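You operate a simulated robot arm through the tools that you are given. There is no shell and no other tool. Be economical: measure what you need, move in short steps, check, and stop when the job is done.

The job below is to be done with a simulated robot arm. You get a single attempt, and the scene is never put back.

## Task
Fetch the orange mould from the door end of the mixing table and set it on the green mat. Then switch the shaker switch on. Then take the sanding block labelled "3" from the door end of the mixing table and put it on the blue mould. Keep to this order.

Only the result counts: the job must be done as asked and must still hold three seconds after the hand-in. Knocking over, shifting, dropping, spilling or breaking anything else fails it.

## Robot
A 7-joint arm with a vacuum gripper, on a carriage that runs on a rail from [-1203, 13] to [1277, -14] (x, y) and turns from -3.613 to 2.182 rad about z. Base frame: it is fixed where the carriage stands at the start and does not move with it; the origin is on the floor, on the carriage's upright axis, x ahead of it, y to its left, z up. Units: mm, rad, N and s.
With the tool pointing down near the work surface it reaches from about 320 to 740 mm from the robot's upright axis, wherever it stands. Its first joint turns from -2.897 to 2.897 rad. Places, roughly: green mat [2000, -500, 900]; shaker switch [500, -300, 900]. Payload 1.06 kg.
Tool frame: the origin (TCP) lies in the middle of the cups' lips, and z points out of the cups. The gripper has 1 cup of 24 mm across, covering 24 by 24 mm (tool x, y); the bellows give 8 mm. With the vacuum on, a cup seals on a smooth face that it is pressed against (1 to 4 N); it does not hold porous or soft things. The pull reaches 23 N.
Orientation is told as [roll, pitch, yaw] about the base's x, y, z axes, in that order, counted from this pose: with the cups facing straight down, the tool's x points along the base's -x, its y along +y and its z along -z.

## Interface
- The arm moves only by the tool nudge_tool. Its argument "steps" is a list of rows, each an object (a shift or turn left out is 0, a gripper value left out holds the last) with "slide": the shift along the base's x, y, z in units of 40 mm (1.0 is 40 mm), a list of three; "turn": the turn, a rotation vector about the base's x, y, z in units of 6 degrees (1.0 is 6 degrees), a list of three; "valve": the vacuum: 1 switches it on, 0 off. In form: [{"slide": [dx, dy, dz], "turn": [rx, ry, rz], "valve": valve}, ...]. A call has 1 to 12 rows; each row shifts and turns the commanded pose from where the row before left it. A call with a number of a shift or a turn outside -1 to 1 is refused whole. Each row takes 0.2 s and may step no farther than 50 mm and 0.15 rad from the row before; otherwise, or with a gripper value out of range, the whole call is refused. Where a pose cannot be reached the arm comes as near as it can. A force on the tool above 40 N (or 10 N above the force at the start of the call, whichever is more), or a blocked arm, ends the call early, and 0.2 s more pass. The pull builds up within a second once a cup has sealed. Time passes only in rows, and 0.2 s behind the last, so rows that do not move give it time. It gives the time, the measured TCP pose, the force on the tool (base axes) and the pull of the vacuum at its end, in the units of the frame above (readings bear some noise), with the torque about the TCP (base axes, N m) and any sound that the robot's microphone picked up.
- Cameras (640 x 400 px; columns grow to the right, rows downward): "scene" is now at [-23.5, 76.5, 1566.9]; the picture's right is [-0.90, -0.44, 0.00], its down [-0.29, 0.59, -0.75] and it looks along [0.33, -0.67, -0.66] (base axes); focal length 284 px, centre (320, 200). "wrist" rides on the gripper at [78, 19, -96] in the tool frame; the picture's right is [-0.24, 0.97, 0.00], its down [-0.71, -0.17, -0.69] and it looks along [-0.67, -0.16, 0.73] (tool axes); focal length 243 px, centre (320, 200). There is no depth. A picture from a camera that has moved, and an enlarged one, comes with that camera's place and axes in the base frame and with its lens.
- camera(camera): a new picture of that camera. It takes no simulated time.
- lift_body(by): slides the trunk up (or, below 0, down) by that many mm; the arm and the scene camera ride with it, the base frame stays. It gives what a move gives, with no picture.
- roll_base(legs): drives the robot by 1 to 6 legs, each [ahead, left, turn to the left] in mm, mm and rad, along the robot's own axes; the way and the turn of a leg run together, so that a leg with both is an arc; at most 1500 mm and 3.142 rad a leg. The arm and the cameras ride along, it lands a little off, and it stops where it bumps. It keeps to its track: a leg is cut to what the track allows. It gives what a move gives.
- aim_head(pan, tilt): turns the head with the scene camera to pan (to the left, within 2.705 rad either way) and tilt (down, from -0.506 to 1.204), counted from straight ahead of the robot. It gives what a move gives.
- enlarge(camera, box): a new picture of the part [left, top, right, bottom] of that camera's present view, enlarged. It takes no simulated time.
- hand_in(): hands the job in; it is judged then, once.

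Work in short steps. Places have to be worked out from the pictures, the camera data and where the tool is seen: move nearer, look again, correct. Check each grasp and each placing, and mend what went wrong. You have 165 turns and 128 pictures in all, those below and enlarged ones among them. Switch the vacuum off and draw the arm clear of the work before you hand the job in, unless the task says otherwise; then end with one line.

The tools are called after "Emit:" by a JSON object that holds its "api" and its "payload". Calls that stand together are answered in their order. nudge_tool: Moves the arm, as the interface text tells. Its arguments: {"type":"object","properties":{"steps":{"type":"array"}},"required":["steps"]} The other tools are called the same way: lift_body (by) slides the trunk up or down; roll_base (legs) drives the base; aim_head (pan, tilt) turns the head that bears the scene camera; camera (camera) takes a picture; enlarge (camera, box) takes an enlarged picture of a part of a camera's view; hand_in () hands the job in.

At the start:

```text
time_s: 0.0
position: [195.6, -301.9, 1197.2]
tool_rot: [-0.001, 0.001, 0.0]
contact_force: [0.4, 0.3, -0.6]
ft_torque: [0.03, -0.01, 0.03]
pull: 0.0
trunk travel left (down, up): [-500.0, 90.0]
robot x, y, heading: [3.7, 2.0, -0.001]
head pan, tilt: [-1.112, 0.723]
```

scene: 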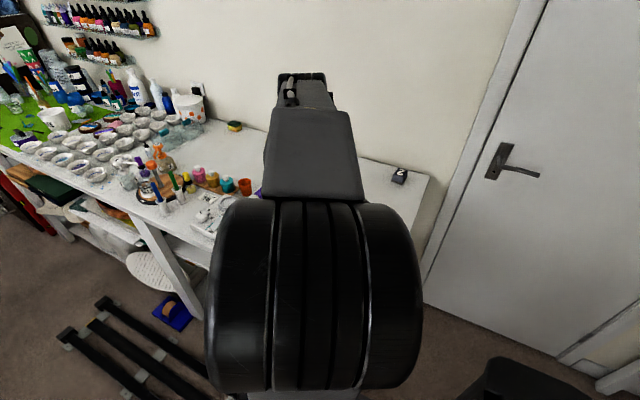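
wrist: 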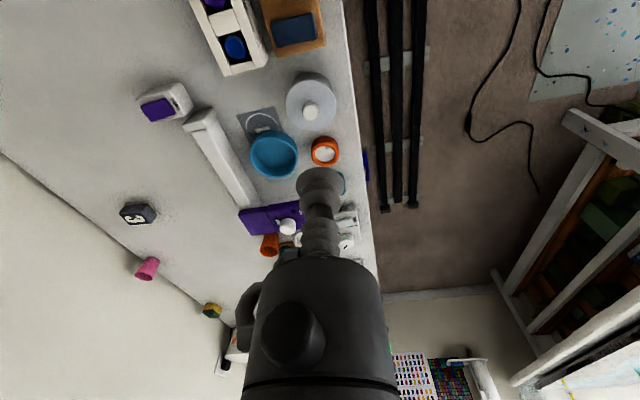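

I start by looking more closely at the door end of the table from the wrist camera.

Emit:
{"api": "enlarge", "payload": {"camera": "wrist", "box": [100, 0, 380, 175]}}

Emit:
{"api": "enlarge", "payload": {"camera": "wrist", "box": [100, 150, 380, 325]}}

Emit:
{"api": "enlarge", "payload": {"camera": "scene", "box": [100, 100, 440, 312]}}

```text
2.29 times, centred on (240, 88) of wrist
camera zoom: at [116.7, -284.2, 1293.3], right [0.24, 0.97, 0.0], down [0.71, -0.17, 0.69], along [0.67, -0.16, -0.73], focal length 555 px, centre (503, 457)
```

zoom: 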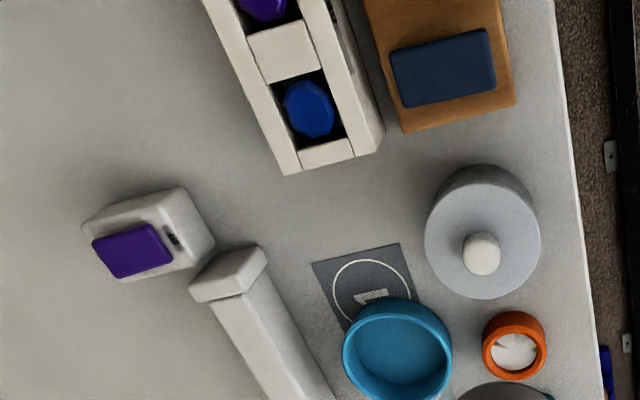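

```text
2.29 times, centred on (240, 238) of wrist
camera zoom: at [116.7, -284.2, 1293.3], right [0.24, 0.97, 0.0], down [0.71, -0.17, 0.69], along [0.67, -0.16, -0.73], focal length 555 px, centre (503, 114)
```

zoom: 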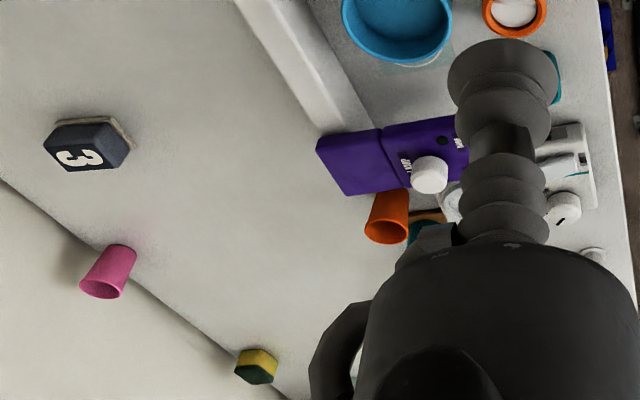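

```text
1.88 times, centred on (270, 206) of scene
camera zoom: at [-23.5, 76.5, 1566.9], right [-0.9, -0.44, 0.0], down [-0.29, 0.59, -0.75], along [0.33, -0.67, -0.66], focal length 534 px, centre (414, 189)
```

zoom: 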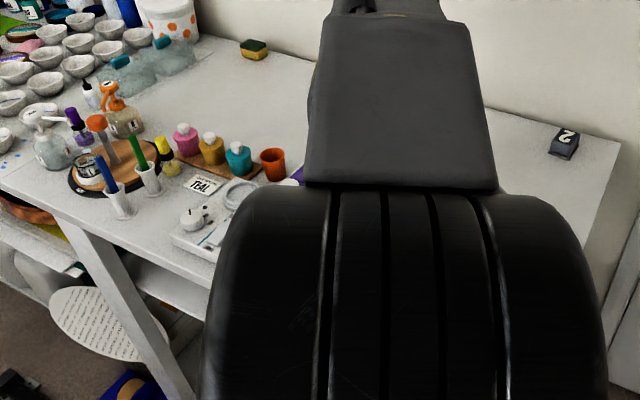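

Door end is at low x; the arm hides much. I drive back along the rail and look again with both cameras.

Emit:
{"api": "roll_base", "payload": {"legs": [[-350, 0, 0]]}}

Emit:
{"api": "aim_head", "payload": {"pan": -0.7, "tilt": 0.75}}

Emit:
{"api": "camera", "payload": {"camera": "scene"}}

Emit:
{"api": "camera", "payload": {"camera": "wrist"}}

```text
time_s: 2.3
position: [-153.4, -298.1, 1197.3]
tool_rot: [-0.001, 0.001, 0.0]
contact_force: [-0.2, 0.2, -0.1]
ft_torque: [-0.01, 0.0, -0.02]
pull: 0.0
trunk travel left (down, up): [-500.0, 90.0]
robot x, y, heading: [-348.8, 3.1, 0.004]
head pan, tilt: [-1.112, 0.723]
```

```text
time_s: 3.1
position: [-155.1, -298.0, 1196.3]
tool_rot: [0.001, 0.001, 0.004]
contact_force: [-0.2, 0.6, 0.3]
ft_torque: [0.03, 0.0, 0.03]
pull: 0.0
trunk travel left (down, up): [-500.0, 90.0]
robot x, y, heading: [-350.2, 4.3, 0.004]
head pan, tilt: [-0.7, 0.75]
```

```text
122 pictures are left
camera scene: at [-347.6, 102.3, 1564.6], right [-0.64, -0.77, 0.0], down [-0.52, 0.44, -0.73], along [0.56, -0.47, -0.68], focal length 284 px, centre (320, 200)
```

scene: 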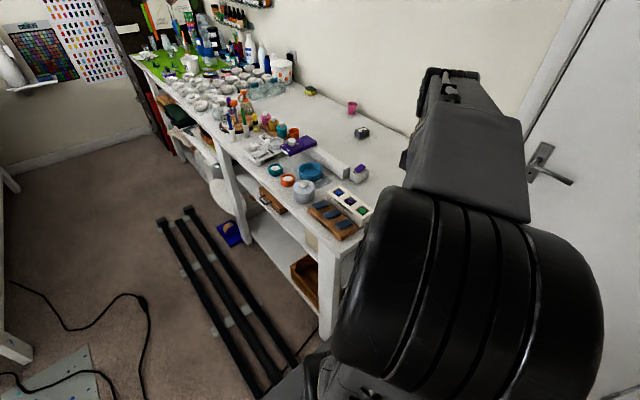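

```text
121 pictures are left
camera wrist: at [-232.4, -280.0, 1293.3], right [0.23, 0.97, 0.0], down [0.71, -0.17, 0.69], along [0.67, -0.16, -0.73], focal length 243 px, centre (320, 200)
```

wrist: 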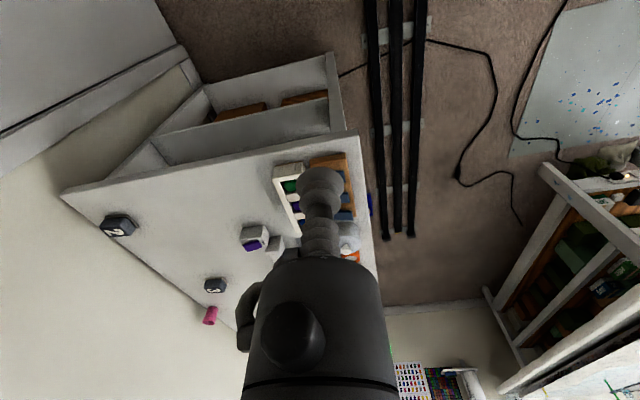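

I enlarge the scene view to identify the orange mould, blue mould, shaker and blocks.

Emit:
{"api": "enlarge", "payload": {"camera": "scene", "box": [240, 80, 400, 180]}}

Emit:
{"api": "enlarge", "payload": {"camera": "scene", "box": [250, 140, 410, 240]}}

Emit:
{"api": "enlarge", "payload": {"camera": "scene", "box": [120, 40, 280, 140]}}

```text
4.00 times, centred on (320, 130) of scene
camera zoom: at [-347.6, 102.3, 1564.6], right [-0.64, -0.77, 0.0], down [-0.52, 0.44, -0.73], along [0.56, -0.47, -0.68], focal length 1135 px, centre (320, 480)
```

zoom: 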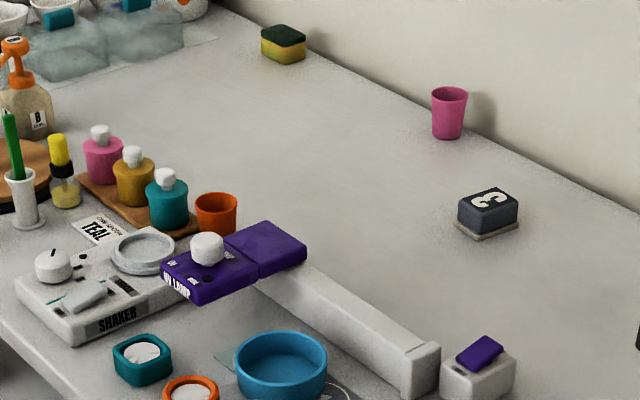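

```text
4.00 times, centred on (330, 190) of scene
camera zoom: at [-347.6, 102.3, 1564.6], right [-0.64, -0.77, 0.0], down [-0.52, 0.44, -0.73], along [0.56, -0.47, -0.68], focal length 1135 px, centre (280, 240)
```

zoom: 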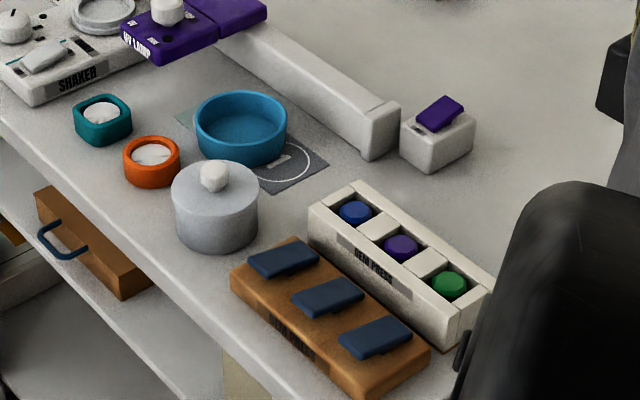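

```text
4.00 times, centred on (200, 90) of scene
camera zoom: at [-347.6, 102.3, 1564.6], right [-0.64, -0.77, 0.0], down [-0.52, 0.44, -0.73], along [0.56, -0.47, -0.68], focal length 1135 px, centre (800, 640)
```

zoom: 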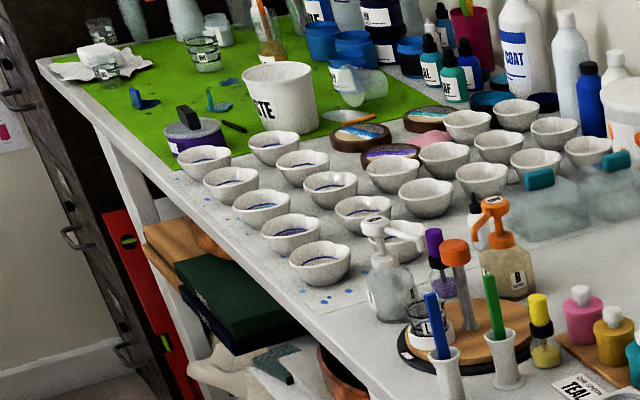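

The orange mould (round, white centre) sits near the shaker; the blue dish is a candidate for the blue mould, but there may be another further on. I survey along the table.

Emit:
{"api": "roll_base", "payload": {"legs": [[1300, 0, 0]]}}

Emit:
{"api": "aim_head", "payload": {"pan": -0.3, "tilt": 0.6}}

Emit:
{"api": "camera", "payload": {"camera": "scene"}}

Emit:
{"api": "camera", "payload": {"camera": "wrist"}}

```text
time_s: 9.8
position: [1179.5, -315.8, 1198.2]
tool_rot: [-0.002, -0.001, -0.013]
contact_force: [0.2, 0.0, 0.2]
ft_torque: [-0.01, 0.02, -0.01]
pull: 0.0
trunk travel left (down, up): [-500.0, 90.0]
robot x, y, heading: [988.6, -14.3, -0.01]
head pan, tilt: [-0.7, 0.75]
```

```text
time_s: 10.7
position: [1178.6, -316.3, 1198.1]
tool_rot: [0.0, 0.001, -0.012]
contact_force: [-1.0, 0.4, 0.6]
ft_torque: [0.0, -0.01, 0.01]
pull: 0.0
trunk travel left (down, up): [-500.0, 90.0]
robot x, y, heading: [987.5, -11.6, -0.011]
head pan, tilt: [-0.3, 0.6]
```

```text
117 pictures are left
camera scene: at [1012.8, 114.2, 1577.4], right [-0.31, -0.95, 0.0], down [-0.54, 0.17, -0.82], along [0.78, -0.25, -0.57], focal length 284 px, centre (320, 200)
```

scene: 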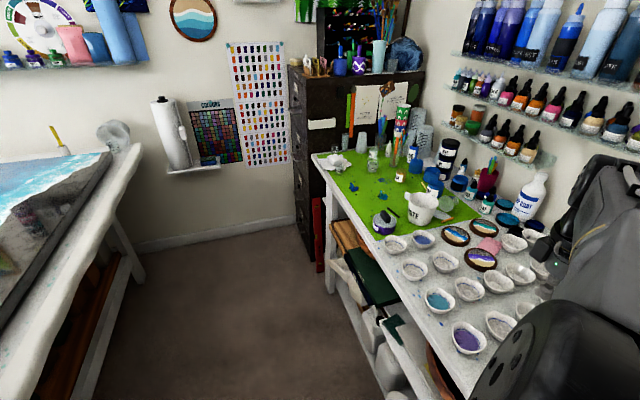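

```text
116 pictures are left
camera wrist: at [1100.9, -296.7, 1293.3], right [0.25, 0.97, 0.0], down [0.71, -0.18, 0.69], along [0.66, -0.17, -0.73], focal length 243 px, centre (320, 200)
```

wrist: 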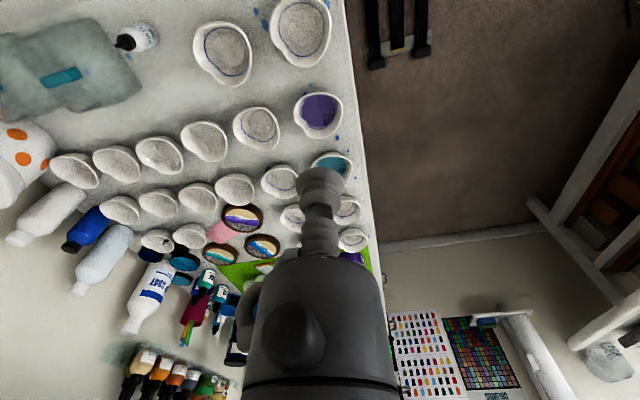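

I enlarge the green mat region to find free space and check for a blue mould.

Emit:
{"api": "enlarge", "payload": {"camera": "scene", "box": [310, 130, 470, 230]}}

Emit:
{"api": "enlarge", "payload": {"camera": "scene", "box": [400, 160, 560, 260]}}

```text
4.00 times, centred on (390, 180) of scene
camera zoom: at [1012.8, 114.2, 1577.4], right [-0.31, -0.95, 0.0], down [-0.54, 0.17, -0.82], along [0.78, -0.25, -0.57], focal length 1135 px, centre (40, 280)
```

zoom: 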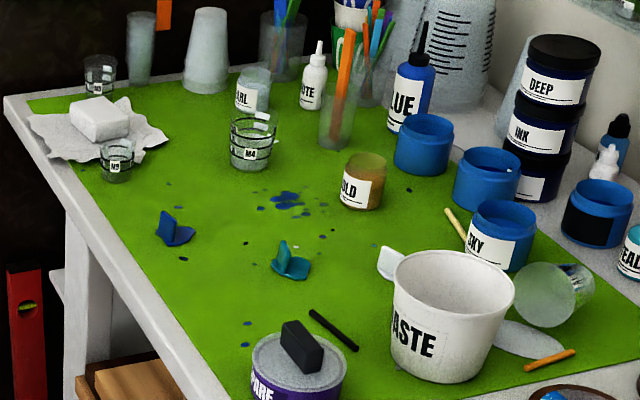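

```text
4.00 times, centred on (480, 210) of scene
camera zoom: at [1012.8, 114.2, 1577.4], right [-0.31, -0.95, 0.0], down [-0.54, 0.17, -0.82], along [0.78, -0.25, -0.57], focal length 1135 px, centre (-320, 160)
```

zoom: 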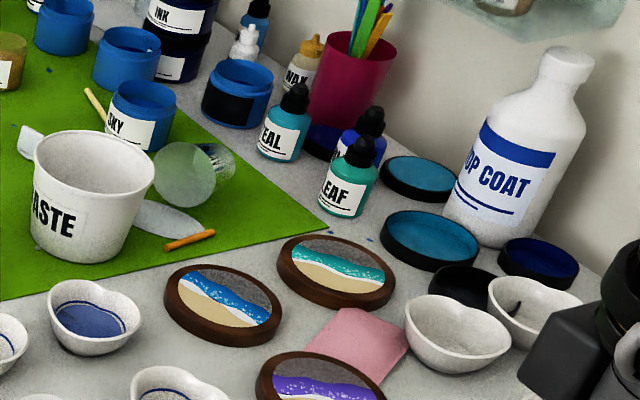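

No other blue mould here, so the blue dish beside the orange mould is it. Triangulating puts the orange mould at about (349, -330, top 910) and block 3 at about (403, -768, 925). I drive back so the orange mould is within reach.

Emit:
{"api": "roll_base", "payload": {"legs": [[-877, 0, 0]]}}

Emit:
{"api": "aim_head", "payload": {"pan": -0.6, "tilt": 0.9}}

Emit:
{"api": "camera", "payload": {"camera": "wrist"}}

Emit:
{"api": "camera", "payload": {"camera": "scene"}}

```text
time_s: 15.4
position: [302.2, -303.8, 1197.8]
tool_rot: [-0.001, 0.001, -0.001]
contact_force: [0.6, 0.3, -0.3]
ft_torque: [-0.01, -0.05, -0.01]
pull: 0.0
trunk travel left (down, up): [-500.0, 90.0]
robot x, y, heading: [106.4, -3.8, -0.005]
head pan, tilt: [-0.3, 0.6]
```

```text
time_s: 16.2
position: [302.4, -303.3, 1197.3]
tool_rot: [0.001, 0.0, -0.001]
contact_force: [0.0, -1.0, -0.4]
ft_torque: [0.0, 0.01, -0.01]
pull: 0.1
trunk travel left (down, up): [-500.0, 90.0]
robot x, y, heading: [107.2, -0.8, -0.002]
head pan, tilt: [-0.6, 0.901]
```

```text
113 pictures are left
camera wrist: at [224.5, -285.7, 1293.3], right [0.24, 0.97, 0.0], down [0.71, -0.17, 0.69], along [0.67, -0.16, -0.73], focal length 243 px, centre (320, 200)
```

wrist: 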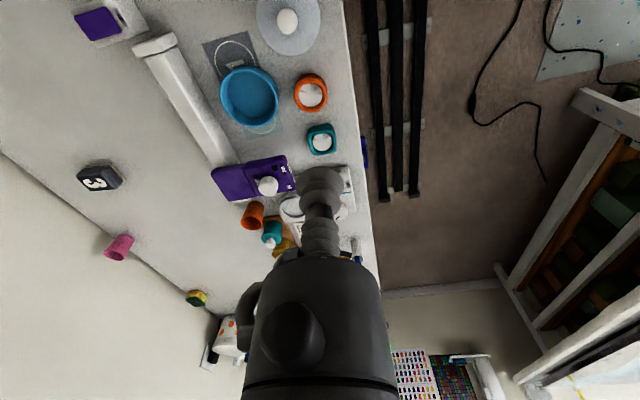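

```text
112 pictures are left
camera scene: at [109.9, 108.0, 1552.7], right [-0.57, -0.82, 0.0], down [-0.65, 0.44, -0.62], along [0.51, -0.35, -0.78], focal length 284 px, centre (320, 200)
```

scene: 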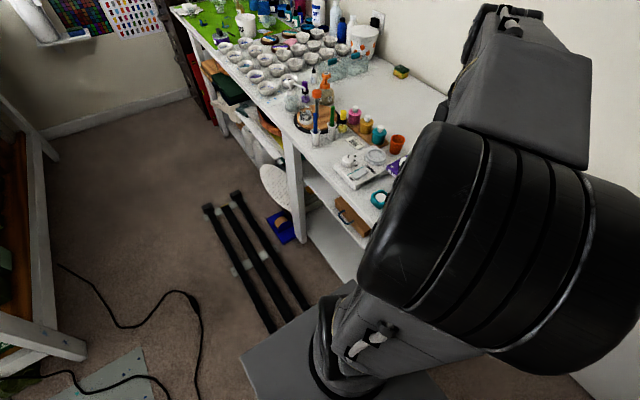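

The orange mould confirms at about (352, -330, 910). I move over it to z ≈ 1010 and look.

Emit:
{"api": "nudge_tool", "payload": {"steps": [{"slide": [0.6, -0.33, -0.7]}, {"slide": [0.6, -0.33, -0.7]}, {"slide": [0, 0, -1]}, {"slide": [0, 0, -1]}, {"slide": [0, 0, -1]}, {}]}}

Emit:
{"api": "camera", "payload": {"camera": "wrist"}}

```text
time_s: 17.6
position: [351.6, -330.3, 1022.0]
tool_rot: [-0.001, -0.001, -0.002]
contact_force: [0.1, 0.0, 0.3]
ft_torque: [0.05, 0.02, -0.02]
pull: 0.1
trunk travel left (down, up): [-500.0, 90.0]
robot x, y, heading: [108.4, 0.2, 0.004]
head pan, tilt: [-0.6, 0.901]
```

```text
111 pictures are left
camera wrist: at [273.8, -311.3, 1118.5], right [0.24, 0.97, 0.0], down [0.71, -0.17, 0.69], along [0.67, -0.16, -0.73], focal length 243 px, centre (320, 200)
```

wrist: 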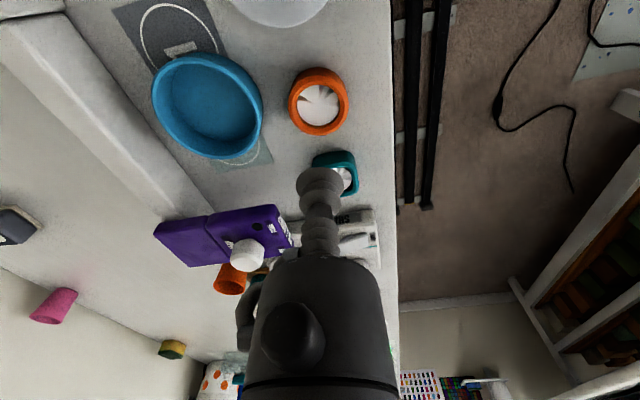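

Emit:
{"api": "enlarge", "payload": {"camera": "wrist", "box": [250, 40, 410, 140]}}

Emit:
{"api": "enlarge", "payload": {"camera": "wrist", "box": [90, 20, 290, 145]}}

```text
4.00 times, centred on (330, 90) of wrist
camera zoom: at [273.8, -311.3, 1118.5], right [0.24, 0.97, 0.0], down [0.71, -0.17, 0.69], along [0.67, -0.16, -0.73], focal length 970 px, centre (280, 640)
```

zoom: 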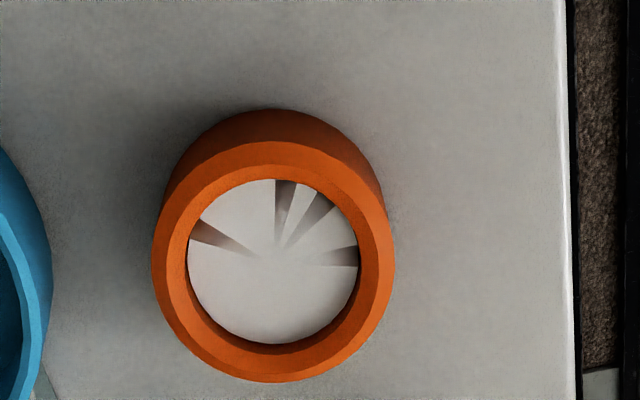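

```text
3.20 times, centred on (190, 82) of wrist
camera zoom: at [273.8, -311.3, 1118.5], right [0.24, 0.97, 0.0], down [0.71, -0.17, 0.69], along [0.67, -0.16, -0.73], focal length 776 px, centre (736, 576)
```

zoom: 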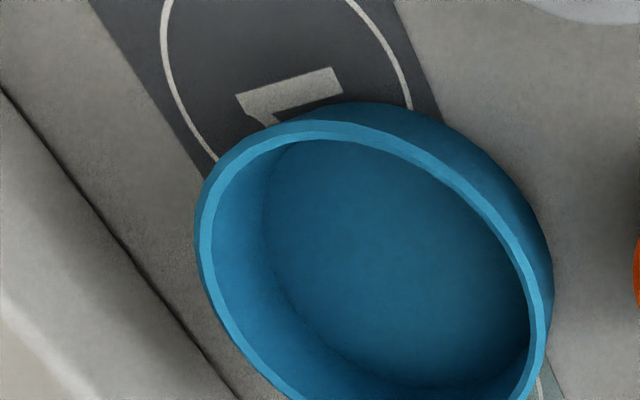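

The white centre (~36 mm) takes the 24 mm cup; its centre is at about (355, -332). I descend with the vacuum on, gently at the end.

Emit:
{"api": "nudge_tool", "payload": {"steps": [{"slide": [0.08, -0.05, -1], "valve": 1}, {"slide": [0, 0, -1]}, {"slide": [0, 0, -0.5]}, {}]}}

Emit:
{"api": "camera", "payload": {"camera": "wrist"}}

```text
time_s: 18.6
position: [354.0, -332.3, 921.6]
tool_rot: [0.002, 0.001, -0.002]
contact_force: [0.1, 0.0, 0.5]
ft_torque: [0.01, -0.02, -0.01]
pull: 0.0
trunk travel left (down, up): [-500.0, 90.0]
robot x, y, heading: [104.4, 0.9, -0.006]
head pan, tilt: [-0.6, 0.901]
```

```text
108 pictures are left
camera wrist: at [276.7, -313.4, 1017.6], right [0.24, 0.97, 0.0], down [0.71, -0.17, 0.68], along [0.67, -0.16, -0.73], focal length 243 px, centre (320, 200)
```

wrist: 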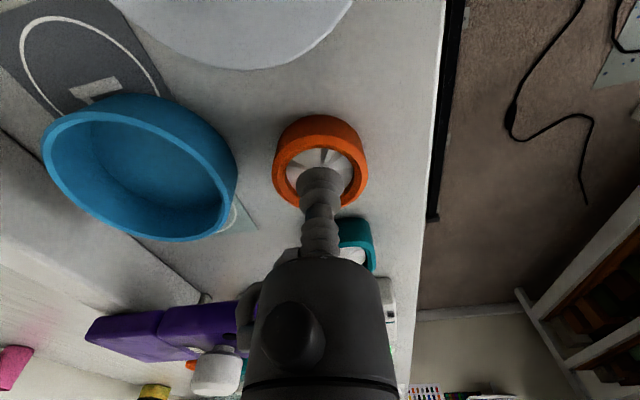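

Aligned. I go down in small steps until contact.

Emit:
{"api": "nudge_tool", "payload": {"steps": [{"slide": [0, 0, -0.15]}, {"slide": [0, 0, -0.1]}, {"slide": [0, 0, -0.05]}, {}]}}

```text
time_s: 19.6
position: [354.6, -332.0, 909.6]
tool_rot: [0.0, -0.001, -0.003]
contact_force: [-0.9, 0.9, 0.4]
ft_torque: [0.04, 0.02, 0.02]
pull: 0.0
trunk travel left (down, up): [-500.0, 90.0]
robot x, y, heading: [112.8, -0.1, 0.002]
head pan, tilt: [-0.6, 0.901]
```

Emit:
{"api": "nudge_tool", "payload": {"steps": [{"slide": [0, 0, -0.05]}, {"slide": [0, 0, -0.05]}, {}]}}

Emit:
{"api": "enlarge", "payload": {"camera": "wrist", "box": [240, 100, 400, 200]}}

```text
time_s: 20.4
position: [355.0, -332.7, 905.6]
tool_rot: [0.0, -0.001, -0.002]
contact_force: [-0.5, -0.1, 0.3]
ft_torque: [0.04, -0.01, -0.01]
pull: 0.1
trunk travel left (down, up): [-500.0, 90.0]
robot x, y, heading: [107.6, -2.7, -0.003]
head pan, tilt: [-0.6, 0.901]
```

```text
4.00 times, centred on (320, 150) of wrist
camera zoom: at [276.1, -314.3, 1001.0], right [0.24, 0.97, 0.0], down [0.71, -0.17, 0.68], along [0.67, -0.16, -0.73], focal length 970 px, centre (320, 400)
```

zoom: 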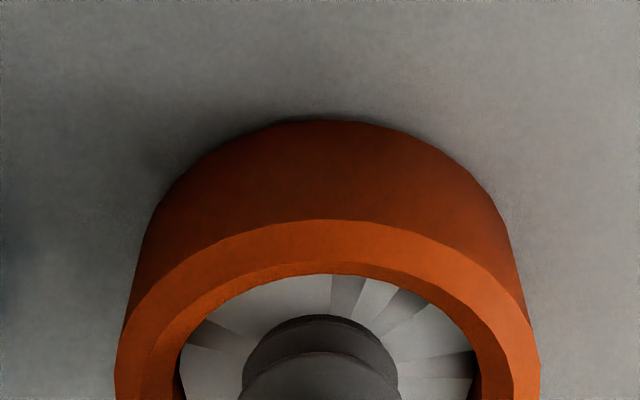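

Nearly on it; I continue in 1–2 mm steps.

Emit:
{"api": "nudge_tool", "payload": {"steps": [{"slide": [0, 0, -0.04]}, {"slide": [0, 0, -0.04]}, {}]}}

```text
time_s: 21.2
position: [354.4, -331.7, 901.9]
tool_rot: [0.0, 0.001, -0.003]
contact_force: [-0.2, 0.1, 0.1]
ft_torque: [-0.04, 0.0, 0.02]
pull: 0.1
trunk travel left (down, up): [-500.0, 90.0]
robot x, y, heading: [110.5, -4.8, 0.001]
head pan, tilt: [-0.6, 0.901]
```

Emit:
{"api": "nudge_tool", "payload": {"steps": [{"slide": [0, 0, -0.05]}, {"slide": [0, 0, -0.05]}, {}]}}

Emit:
{"api": "enlarge", "payload": {"camera": "wrist", "box": [240, 100, 400, 200]}}

```text
time_s: 22.0
position: [354.3, -332.7, 898.6]
tool_rot: [0.0, 0.001, -0.001]
contact_force: [0.2, 0.0, 0.0]
ft_torque: [-0.07, 0.05, 0.05]
pull: 22.7
trunk travel left (down, up): [-500.0, 90.0]
robot x, y, heading: [107.7, -1.8, -0.001]
head pan, tilt: [-0.6, 0.901]
```

```text
4.00 times, centred on (320, 150) of wrist
camera zoom: at [275.6, -314.2, 994.2], right [0.24, 0.97, 0.0], down [0.71, -0.17, 0.68], along [0.67, -0.16, -0.73], focal length 970 px, centre (320, 400)
```

zoom: 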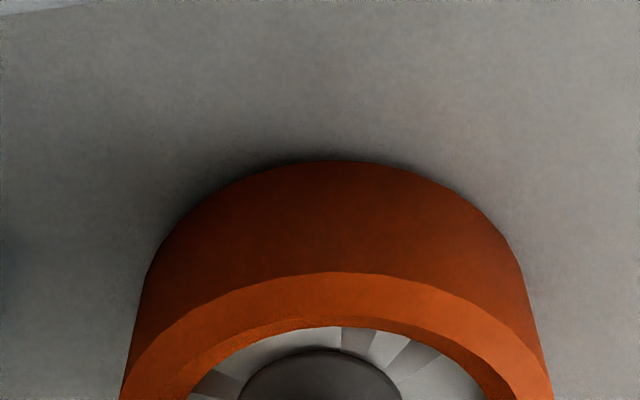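

Sealed with a pull of 22.7 N. I lift 200 mm and check.

Emit:
{"api": "nudge_tool", "payload": {"steps": [{"slide": [0, 0, 0.3]}, {"slide": [0, 0, 0.6]}, {"slide": [0, 0, 0.8]}, {"slide": [0, 0, 0.8]}, {"slide": [0, 0, 0.8]}, {"slide": [0, 0, 0.8]}, {"slide": [0, 0, 0.8]}, {}]}}

Emit:
{"api": "camera", "payload": {"camera": "wrist"}}

```text
time_s: 23.8
position: [355.3, -331.3, 1097.3]
tool_rot: [0.0, 0.0, -0.002]
contact_force: [-0.5, 0.8, 0.1]
ft_torque: [0.01, 0.01, 0.02]
pull: 22.5
trunk travel left (down, up): [-500.0, 90.0]
robot x, y, heading: [109.6, -1.5, -0.001]
head pan, tilt: [-0.6, 0.901]
```

```text
105 pictures are left
camera wrist: at [277.4, -311.8, 1192.5], right [0.24, 0.97, 0.0], down [0.71, -0.17, 0.69], along [0.67, -0.16, -0.73], focal length 243 px, centre (320, 200)
```

wrist: 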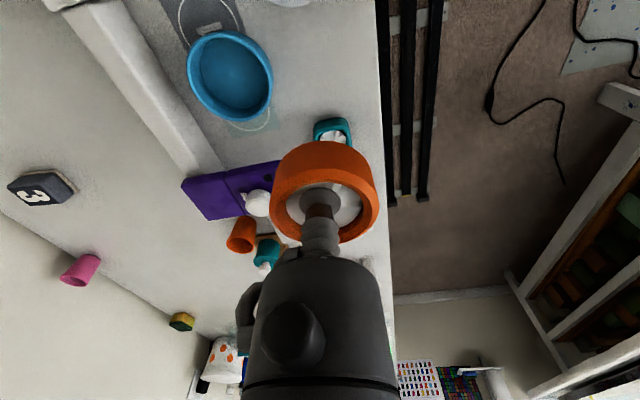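

The whole mould is held. I raise a little more and drive to the far end of the rail.

Emit:
{"api": "nudge_tool", "payload": {"steps": [{"slide": [0, 0, 0.8]}, {"slide": [0, 0, 0.8]}, {"slide": [0, 0, 0.8]}, {}]}}

Emit:
{"api": "roll_base", "payload": {"legs": [[600, 0, 0], [560, 0, 0]]}}

Emit:
{"api": "aim_head", "payload": {"pan": -0.35, "tilt": 0.75}}

Emit:
{"api": "camera", "payload": {"camera": "scene"}}

Emit:
{"api": "camera", "payload": {"camera": "wrist"}}

```text
time_s: 24.8
position: [354.7, -331.2, 1192.5]
tool_rot: [-0.001, -0.001, -0.003]
contact_force: [-0.5, 1.5, -0.6]
ft_torque: [-0.04, 0.02, 0.0]
pull: 23.1
trunk travel left (down, up): [-500.0, 90.0]
robot x, y, heading: [105.4, -5.4, -0.001]
head pan, tilt: [-0.6, 0.901]
```

```text
time_s: 31.0
position: [1516.9, -345.5, 1191.4]
tool_rot: [-0.001, -0.001, -0.009]
contact_force: [0.2, 0.5, -0.4]
ft_torque: [-0.01, 0.0, 0.0]
pull: 22.9
trunk travel left (down, up): [-500.0, 90.0]
robot x, y, heading: [1267.3, -16.6, -0.008]
head pan, tilt: [-0.6, 0.901]
```

```text
time_s: 31.8
position: [1517.9, -346.5, 1192.1]
tool_rot: [-0.001, 0.0, -0.009]
contact_force: [-0.2, 0.0, -0.1]
ft_torque: [-0.02, 0.01, -0.01]
pull: 23.0
trunk travel left (down, up): [-500.0, 90.0]
robot x, y, heading: [1270.4, -13.9, -0.006]
head pan, tilt: [-0.351, 0.75]
```

```text
104 pictures are left
camera scene: at [1289.5, 108.9, 1564.6], right [-0.35, -0.94, 0.0], down [-0.64, 0.24, -0.73], along [0.68, -0.26, -0.68], focal length 284 px, centre (320, 200)
```

scene: 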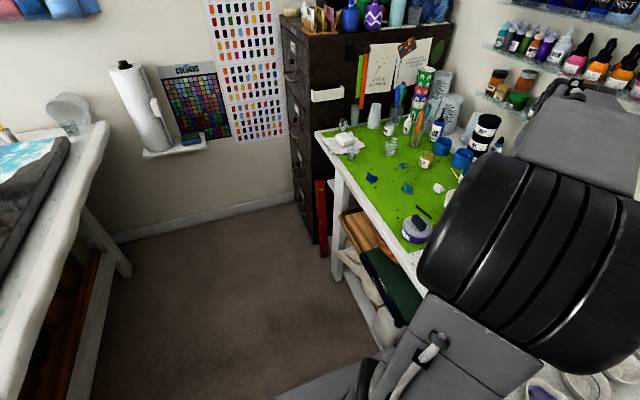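

```text
103 pictures are left
camera wrist: at [1438.8, -326.9, 1287.2], right [0.24, 0.97, 0.0], down [0.71, -0.18, 0.69], along [0.66, -0.17, -0.73], focal length 243 px, centre (320, 200)
```

wrist: 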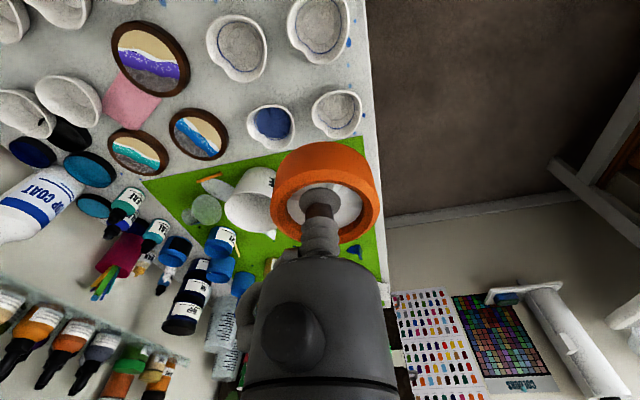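

Emit:
{"api": "enlarge", "payload": {"camera": "scene", "box": [320, 110, 480, 250]}}

```text
2.86 times, centred on (400, 180) of scene
camera zoom: at [1289.5, 108.9, 1564.6], right [-0.35, -0.94, 0.0], down [-0.64, 0.24, -0.73], along [0.68, -0.26, -0.68], focal length 811 px, centre (91, 257)
```

zoom: 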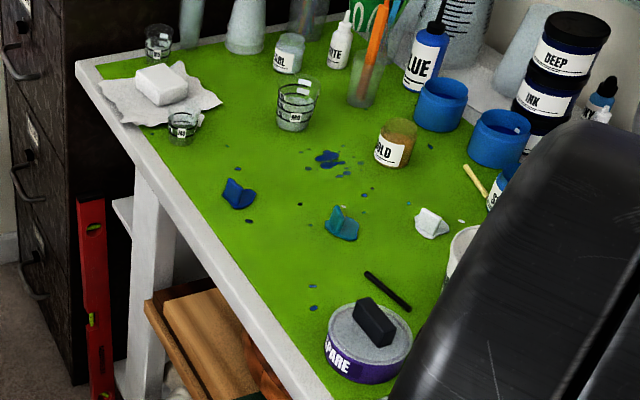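

Mat spot chosen: about (1862, -358), clear of the "SPARE" tub (~1710, -372) and the blue piece (~2025, -386). I move across at height and check from the wrist.

Emit:
{"api": "nudge_tool", "payload": {"steps": [{"slide": [0.9, -0.03, 0]}, {"slide": [0.9, -0.03, 0]}, {"slide": [0.9, -0.03, 0]}, {"slide": [0.9, -0.03, 0]}, {"slide": [0.9, -0.03, 0]}, {"slide": [0.9, -0.03, 0]}, {"slide": [0.9, -0.03, 0]}, {"slide": [0.9, -0.03, 0]}, {"slide": [0.9, -0.03, 0]}, {"slide": [0.5, -0.03, 0]}, {}]}}

Emit:
{"api": "camera", "payload": {"camera": "wrist"}}

Emit:
{"api": "camera", "payload": {"camera": "scene"}}

```text
time_s: 34.2
position: [1845.6, -352.3, 1186.9]
tool_rot: [0.0, 0.001, -0.01]
contact_force: [-0.3, -0.6, -1.0]
ft_torque: [-0.03, 0.02, -0.04]
pull: 23.2
out of reach, approached as far as the arm can: row 10
trunk travel left (down, up): [-500.0, 90.0]
robot x, y, heading: [1269.9, -12.8, -0.006]
head pan, tilt: [-0.351, 0.75]
```

```text
101 pictures are left
camera wrist: at [1767.8, -332.9, 1283.2], right [0.24, 0.97, 0.0], down [0.71, -0.18, 0.68], along [0.66, -0.17, -0.73], focal length 243 px, centre (320, 200)
```

wrist: 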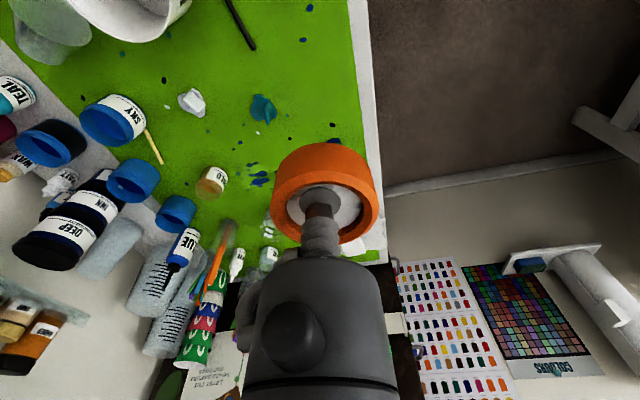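

```text
100 pictures are left
camera scene: at [1289.5, 109.1, 1564.6], right [-0.35, -0.94, 0.0], down [-0.64, 0.24, -0.73], along [0.68, -0.26, -0.68], focal length 284 px, centre (320, 200)
```

scene: 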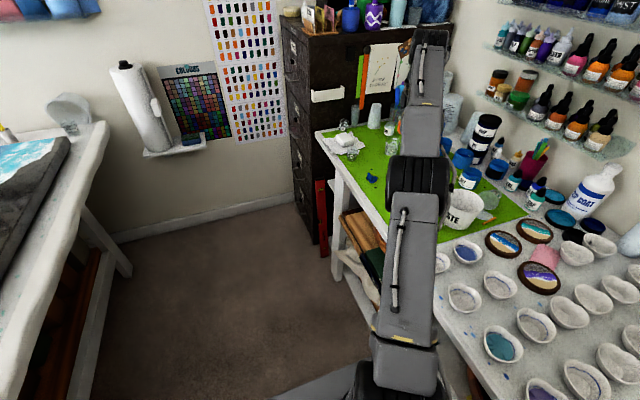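

The spot below the tool is clear mat, edge about 46 mm away. I descend toward z ≈ 940.

Emit:
{"api": "nudge_tool", "payload": {"steps": [{"slide": [0, 0.05, -0.9]}, {"slide": [0, 0.05, -0.9]}, {"slide": [0, 0, -0.9]}, {"slide": [0, 0, -0.9]}, {"slide": [0, 0, -0.9]}, {"slide": [0, 0, -0.9]}, {}]}}

Emit:
{"api": "camera", "payload": {"camera": "wrist"}}

```text
time_s: 35.8
position: [1847.5, -349.7, 970.5]
tool_rot: [0.001, 0.001, -0.011]
contact_force: [-0.4, 0.0, -0.7]
ft_torque: [0.02, 0.02, -0.01]
pull: 22.9
trunk travel left (down, up): [-500.0, 90.0]
robot x, y, heading: [1273.6, -15.7, -0.01]
head pan, tilt: [-0.351, 0.75]
```

```text
99 pictures are left
camera wrist: at [1769.8, -330.3, 1066.1], right [0.24, 0.97, 0.0], down [0.71, -0.18, 0.69], along [0.66, -0.17, -0.73], focal length 243 px, centre (320, 200)
```

wrist: 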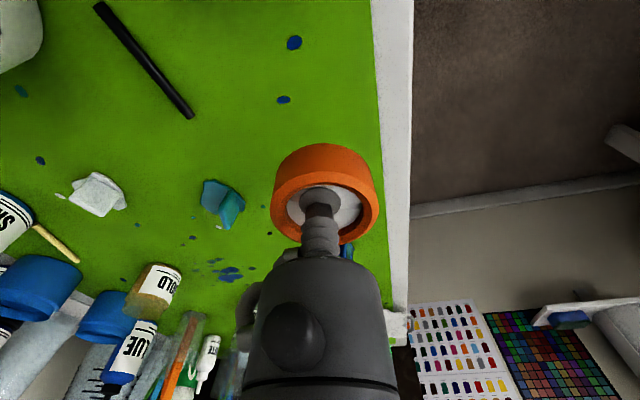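

Good placement. I lower to near contact, then in small steps.

Emit:
{"api": "nudge_tool", "payload": {"steps": [{"slide": [0, 0, -0.8]}, {"slide": [0, 0, -0.6]}, {"slide": [0, 0, -0.1]}, {"slide": [0, 0, -0.05]}, {}]}}

```text
time_s: 37.0
position: [1847.4, -348.9, 908.8]
tool_rot: [-0.001, -0.001, -0.01]
contact_force: [0.5, 1.4, -0.9]
ft_torque: [0.03, 0.05, 0.0]
pull: 23.4
trunk travel left (down, up): [-500.0, 90.0]
robot x, y, heading: [1273.0, -14.7, -0.014]
head pan, tilt: [-0.351, 0.75]
```

Emit:
{"api": "nudge_tool", "payload": {"steps": [{"slide": [0, 0, -0.06]}, {"slide": [0, 0, -0.05]}, {"slide": [0, 0, -0.05]}, {}]}}

Emit:
{"api": "enlarge", "payload": {"camera": "wrist", "box": [220, 80, 420, 205]}}

```text
time_s: 38.0
position: [1847.6, -348.6, 903.8]
tool_rot: [0.0, 0.0, -0.009]
contact_force: [-0.2, -0.1, -0.1]
ft_torque: [-0.02, 0.03, -0.03]
pull: 22.8
trunk travel left (down, up): [-500.0, 90.0]
robot x, y, heading: [1270.6, -10.8, -0.011]
head pan, tilt: [-0.351, 0.75]
```

```text
3.20 times, centred on (320, 142) of wrist
camera zoom: at [1769.7, -330.5, 999.2], right [0.24, 0.97, 0.0], down [0.71, -0.18, 0.69], along [0.66, -0.17, -0.73], focal length 776 px, centre (320, 384)
```

zoom: 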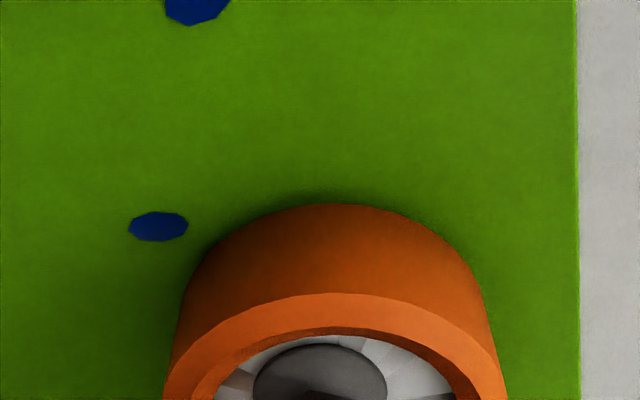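

Very close to contact. Two more small steps.

Emit:
{"api": "nudge_tool", "payload": {"steps": [{"slide": [0, 0, -0.05]}, {}]}}

Emit:
{"api": "nudge_tool", "payload": {"steps": [{"slide": [0, 0, -0.05]}, {}]}}

Emit:
{"api": "enlarge", "payload": {"camera": "wrist", "box": [220, 80, 420, 205]}}

```text
time_s: 38.6
position: [1848.1, -349.2, 900.2]
tool_rot: [0.001, 0.0, -0.009]
contact_force: [-0.3, 0.0, 0.4]
ft_torque: [0.0, -0.03, -0.04]
pull: 22.7
trunk travel left (down, up): [-500.0, 90.0]
robot x, y, heading: [1273.0, -14.8, -0.007]
head pan, tilt: [-0.351, 0.75]
```

```text
time_s: 39.2
position: [1846.7, -349.8, 900.2]
tool_rot: [0.001, 0.001, -0.008]
contact_force: [0.6, 0.2, 0.8]
ft_torque: [0.03, 0.03, -0.01]
pull: 22.5
trunk travel left (down, up): [-500.0, 90.0]
robot x, y, heading: [1273.7, -15.6, -0.008]
head pan, tilt: [-0.351, 0.75]
```

```text
3.20 times, centred on (320, 142) of wrist
camera zoom: at [1769.5, -330.3, 995.9], right [0.24, 0.97, 0.0], down [0.71, -0.18, 0.69], along [0.66, -0.17, -0.73], focal length 776 px, centre (320, 384)
```

zoom: 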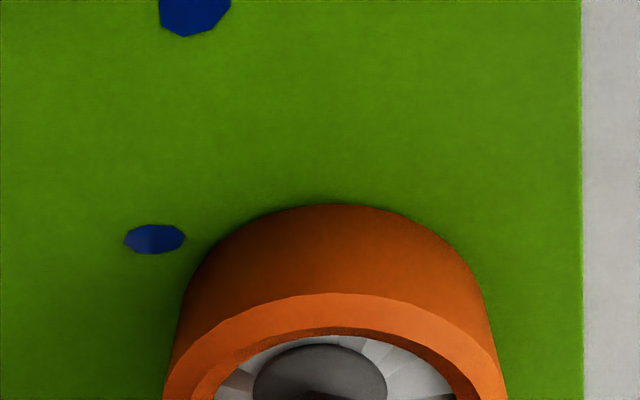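

Contact is about to happen; I press 2 mm more and read the force.

Emit:
{"api": "nudge_tool", "payload": {"steps": [{"slide": [0, 0, -0.05]}, {}]}}

Emit:
{"api": "enlarge", "payload": {"camera": "wrist", "box": [220, 80, 420, 205]}}

```text
time_s: 39.8
position: [1848.1, -349.5, 899.8]
tool_rot: [-0.002, -0.002, -0.008]
contact_force: [2.9, -2.9, 11.2]
ft_torque: [0.0, 0.03, -0.04]
pull: 22.9
trunk travel left (down, up): [-500.0, 90.0]
robot x, y, heading: [1271.6, -13.0, -0.005]
head pan, tilt: [-0.351, 0.75]
```

```text
3.20 times, centred on (320, 142) of wrist
camera zoom: at [1769.2, -330.1, 994.7], right [0.24, 0.97, 0.0], down [0.7, -0.18, 0.69], along [0.67, -0.17, -0.73], focal length 776 px, centre (320, 384)
```

zoom: 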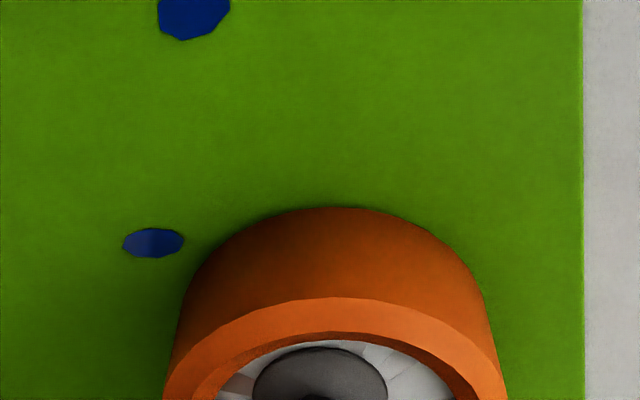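

It is seated (11 N upward). I back off slightly, release the vacuum and let it vent.

Emit:
{"api": "nudge_tool", "payload": {"steps": [{"slide": [0, 0, 0.04], "valve": 0}, {}, {}, {}]}}

Emit:
{"api": "nudge_tool", "payload": {"steps": [{"slide": [0, 0, 0.1]}, {"slide": [0, 0, 0.2]}, {"slide": [0, 0, 0.8]}, {"slide": [0, 0, 1]}, {"slide": [0, 0, 1]}, {}]}}

Emit:
{"api": "camera", "payload": {"camera": "wrist"}}

```text
time_s: 40.8
position: [1847.4, -349.0, 899.2]
tool_rot: [0.0, 0.002, -0.008]
contact_force: [-0.5, 0.4, 0.4]
ft_torque: [-0.02, 0.01, 0.0]
pull: 0.1
trunk travel left (down, up): [-500.0, 90.0]
robot x, y, heading: [1268.3, -14.5, -0.007]
head pan, tilt: [-0.351, 0.75]
```

```text
time_s: 42.2
position: [1846.1, -347.4, 1022.6]
tool_rot: [0.002, -0.001, -0.008]
contact_force: [0.0, 0.2, 0.6]
ft_torque: [0.02, 0.01, 0.01]
pull: 0.0
trunk travel left (down, up): [-500.0, 90.0]
robot x, y, heading: [1271.9, -12.7, -0.01]
head pan, tilt: [-0.351, 0.75]
```

```text
95 pictures are left
camera wrist: at [1768.5, -329.0, 1118.1], right [0.24, 0.97, 0.0], down [0.71, -0.18, 0.69], along [0.66, -0.17, -0.73], focal length 243 px, centre (320, 200)
```

wrist: 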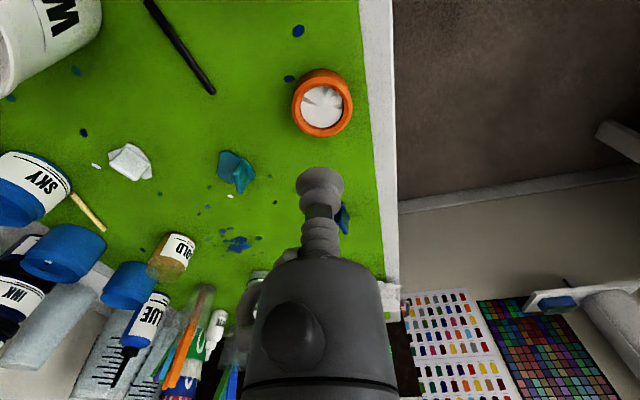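

The orange mould stands upright on the mat. I raise and retract the arm, then drive back to the shaker.

Emit:
{"api": "nudge_tool", "payload": {"steps": [{"slide": [-0.3, 0, 1]}, {"slide": [-0.3, 0, 1]}, {"slide": [-0.3, 0, 1]}, {"slide": [-0.3, 0, 1]}, {"slide": [-1, 0, 0.2]}, {"slide": [-1, 0, 0]}, {"slide": [-1, 0, 0]}, {"slide": [-1, 0, 0]}, {"slide": [-1, 0, 0]}, {"slide": [-1, 0, 0]}, {"slide": [-1, 0, 0]}]}}

Emit:
{"api": "roll_base", "payload": {"legs": [[-1110, 0, 0]]}}

Emit:
{"api": "aim_head", "payload": {"pan": -0.8, "tilt": 0.9}}

Emit:
{"api": "camera", "payload": {"camera": "wrist"}}

Emit:
{"api": "camera", "payload": {"camera": "scene"}}

```text
time_s: 44.6
position: [1516.8, -346.7, 1192.7]
tool_rot: [0.0, 0.0, -0.007]
contact_force: [0.2, 0.0, -0.4]
ft_torque: [-0.02, -0.03, 0.02]
pull: 0.1
trunk travel left (down, up): [-500.0, 90.0]
robot x, y, heading: [1273.4, -16.7, -0.014]
head pan, tilt: [-0.351, 0.75]
```

```text
time_s: 50.1
position: [424.3, -336.8, 1191.9]
tool_rot: [-0.001, 0.001, -0.014]
contact_force: [0.6, 0.0, -0.6]
ft_torque: [0.0, -0.03, -0.05]
pull: 0.0
trunk travel left (down, up): [-500.0, 90.0]
robot x, y, heading: [174.8, -0.2, -0.013]
head pan, tilt: [-0.351, 0.75]
```

```text
time_s: 51.0
position: [424.2, -336.2, 1191.9]
tool_rot: [0.0, 0.0, -0.014]
contact_force: [0.4, 0.6, 0.7]
ft_torque: [-0.03, -0.03, 0.0]
pull: 0.0
trunk travel left (down, up): [-500.0, 90.0]
robot x, y, heading: [179.8, -3.7, -0.013]
head pan, tilt: [-0.799, 0.901]
```

```text
94 pictures are left
camera wrist: at [345.9, -316.8, 1288.0], right [0.25, 0.97, 0.0], down [0.71, -0.18, 0.69], along [0.66, -0.17, -0.73], focal length 243 px, centre (320, 200)
```

wrist: 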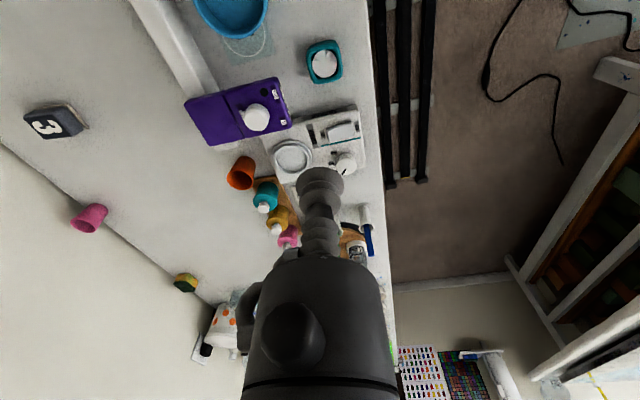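

```text
93 pictures are left
camera scene: at [173.7, 95.8, 1552.7], right [-0.73, -0.69, 0.0], down [-0.54, 0.57, -0.62], along [0.43, -0.45, -0.78], focal length 284 px, centre (320, 200)
```

scene: 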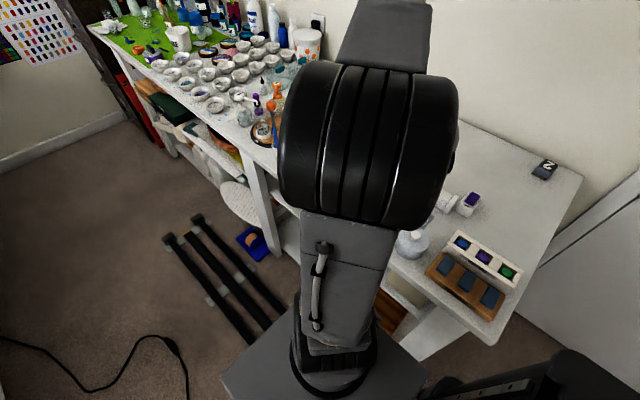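

Scene view shows little of it; I enlarge the shaker from the wrist.

Emit:
{"api": "enlarge", "payload": {"camera": "wrist", "box": [250, 90, 390, 178]}}

```text
4.55 times, centred on (320, 134) of wrist
camera zoom: at [345.9, -316.8, 1288.0], right [0.25, 0.97, 0.0], down [0.71, -0.18, 0.69], along [0.66, -0.17, -0.73], focal length 1103 px, centre (320, 500)
```

zoom: 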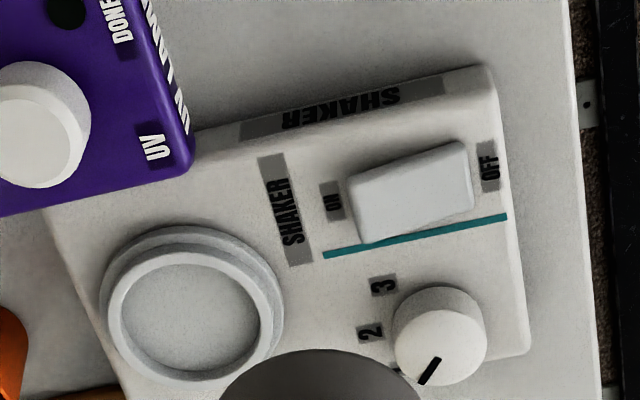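

The rocker's "ON" end is at about (541, -347), toward the wall. I move above it to z ≈ 970 and look again.

Emit:
{"api": "nudge_tool", "payload": {"steps": [{"slide": [1, -0.1, 0]}, {"slide": [1, -0.1, 0]}, {"slide": [0.93, -0.07, -0.3]}, {"slide": [0, 0, -1]}, {"slide": [0, 0, -1]}, {"slide": [0, 0, -1]}, {"slide": [0, 0, -1]}, {"slide": [0, 0, -1]}, {}]}}

Emit:
{"api": "camera", "payload": {"camera": "wrist"}}

Emit:
{"api": "enlarge", "payload": {"camera": "wrist", "box": [240, 80, 400, 180]}}

```text
time_s: 53.0
position: [545.8, -346.7, 979.3]
tool_rot: [0.001, 0.001, -0.013]
contact_force: [-0.1, 0.0, -0.1]
ft_torque: [-0.01, 0.03, -0.04]
pull: 0.1
trunk travel left (down, up): [-500.0, 90.0]
robot x, y, heading: [183.5, -3.2, -0.014]
head pan, tilt: [-0.799, 0.901]
```

```text
91 pictures are left
camera wrist: at [466.8, -329.0, 1075.5], right [0.25, 0.97, 0.0], down [0.71, -0.18, 0.68], along [0.66, -0.17, -0.73], focal length 243 px, centre (320, 200)
```

wrist: 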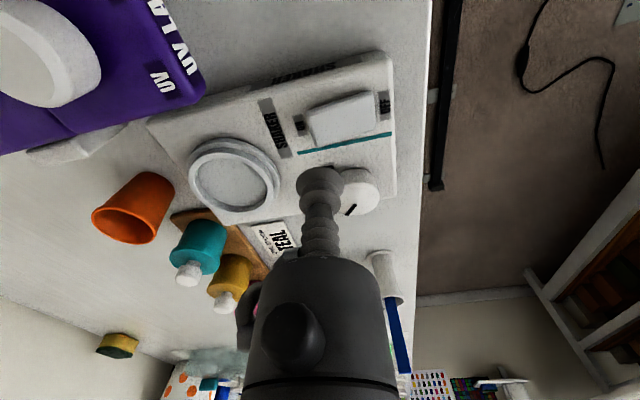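

```text
4.00 times, centred on (320, 130) of wrist
camera zoom: at [466.8, -329.0, 1075.5], right [0.25, 0.97, 0.0], down [0.71, -0.18, 0.68], along [0.66, -0.17, -0.73], focal length 970 px, centre (320, 480)
```

zoom: 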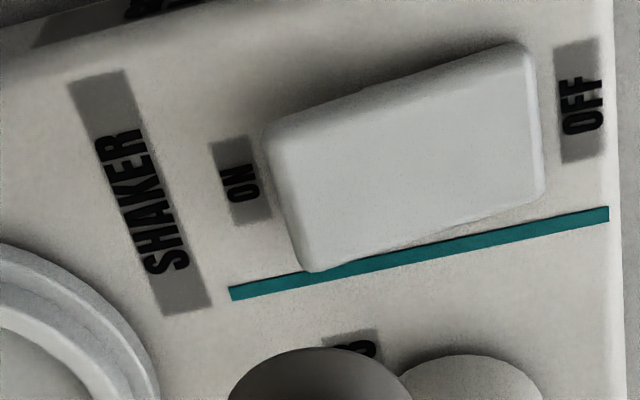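

The raised end is the ON side; rocker centre ≈ (542, -332), so the tool at (545, -347) is right over the ON end. I descend to just above it.

Emit:
{"api": "nudge_tool", "payload": {"steps": [{"slide": [-0.03, 0, -0.6]}, {"slide": [0, 0, -0.4]}, {"slide": [0, 0, -0.15]}, {}]}}

Emit:
{"api": "enlarge", "payload": {"camera": "wrist", "box": [220, 80, 420, 205]}}

```text
time_s: 54.0
position: [540.3, -348.5, 933.6]
tool_rot: [0.0, -0.001, -0.014]
contact_force: [-0.3, 0.6, -0.6]
ft_torque: [0.01, 0.02, -0.02]
pull: 0.0
trunk travel left (down, up): [-500.0, 90.0]
robot x, y, heading: [181.7, -3.9, -0.011]
head pan, tilt: [-0.799, 0.901]
```

```text
3.20 times, centred on (320, 142) of wrist
camera zoom: at [462.5, -329.0, 1029.5], right [0.25, 0.97, 0.0], down [0.71, -0.18, 0.69], along [0.66, -0.17, -0.73], focal length 776 px, centre (320, 384)
```

zoom: 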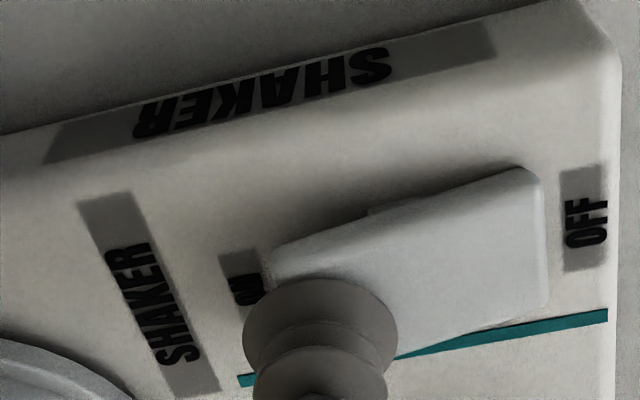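

Aligned over the ON end. I press down in small steps, watching force and sound.

Emit:
{"api": "nudge_tool", "payload": {"steps": [{"slide": [0.07, 0, -0.15]}, {"slide": [0, 0, -0.15]}, {"slide": [0, 0, -0.1]}, {}]}}

Emit:
{"api": "nudge_tool", "payload": {"steps": [{"slide": [0, 0, -0.07]}, {}]}}

```text
time_s: 55.0
position: [542.2, -347.8, 918.9]
tool_rot: [-0.001, 0.001, -0.013]
contact_force: [0.3, -6.6, 9.7]
ft_torque: [0.15, 0.05, -0.02]
pull: 0.0
trunk travel left (down, up): [-500.0, 90.0]
robot x, y, heading: [180.8, -5.0, -0.016]
head pan, tilt: [-0.799, 0.901]
heard: click
```

```text
time_s: 55.6
position: [542.6, -347.7, 917.1]
tool_rot: [-0.002, -0.003, -0.013]
contact_force: [2.2, -8.4, 26.2]
ft_torque: [0.23, 0.08, -0.22]
pull: 0.1
trunk travel left (down, up): [-500.0, 90.0]
robot x, y, heading: [184.0, -6.2, -0.017]
head pan, tilt: [-0.799, 0.901]
```

A click was heard. I lift off and verify the rocker.

Emit:
{"api": "nudge_tool", "payload": {"steps": [{"slide": [0, 0, 0.2]}, {"slide": [0, 0, 0.4]}, {"slide": [0, 0, 1]}, {"slide": [-0.2, 0, 1]}, {}]}}

Emit:
{"api": "enlarge", "payload": {"camera": "wrist", "box": [240, 80, 440, 205]}}

```text
time_s: 56.9
position: [532.7, -346.4, 1021.3]
tool_rot: [0.0, -0.002, -0.014]
contact_force: [-1.1, -0.2, 0.3]
ft_torque: [0.05, 0.02, 0.02]
pull: 0.0
trunk travel left (down, up): [-500.0, 90.0]
robot x, y, heading: [180.6, -1.9, -0.016]
head pan, tilt: [-0.799, 0.901]
```

```text
3.20 times, centred on (340, 142) of wrist
camera zoom: at [455.8, -327.1, 1115.0], right [0.25, 0.97, 0.0], down [0.71, -0.18, 0.68], along [0.66, -0.17, -0.73], focal length 776 px, centre (256, 384)
```

zoom: 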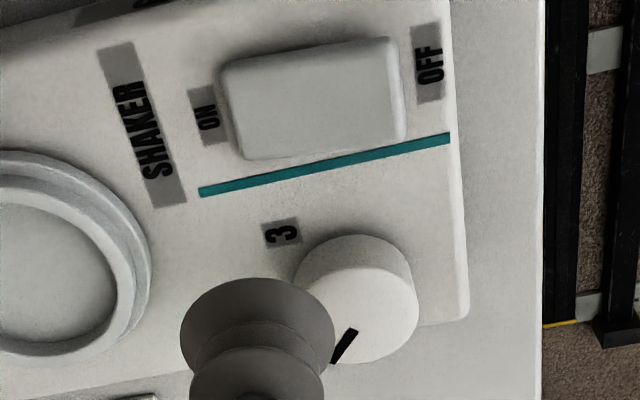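

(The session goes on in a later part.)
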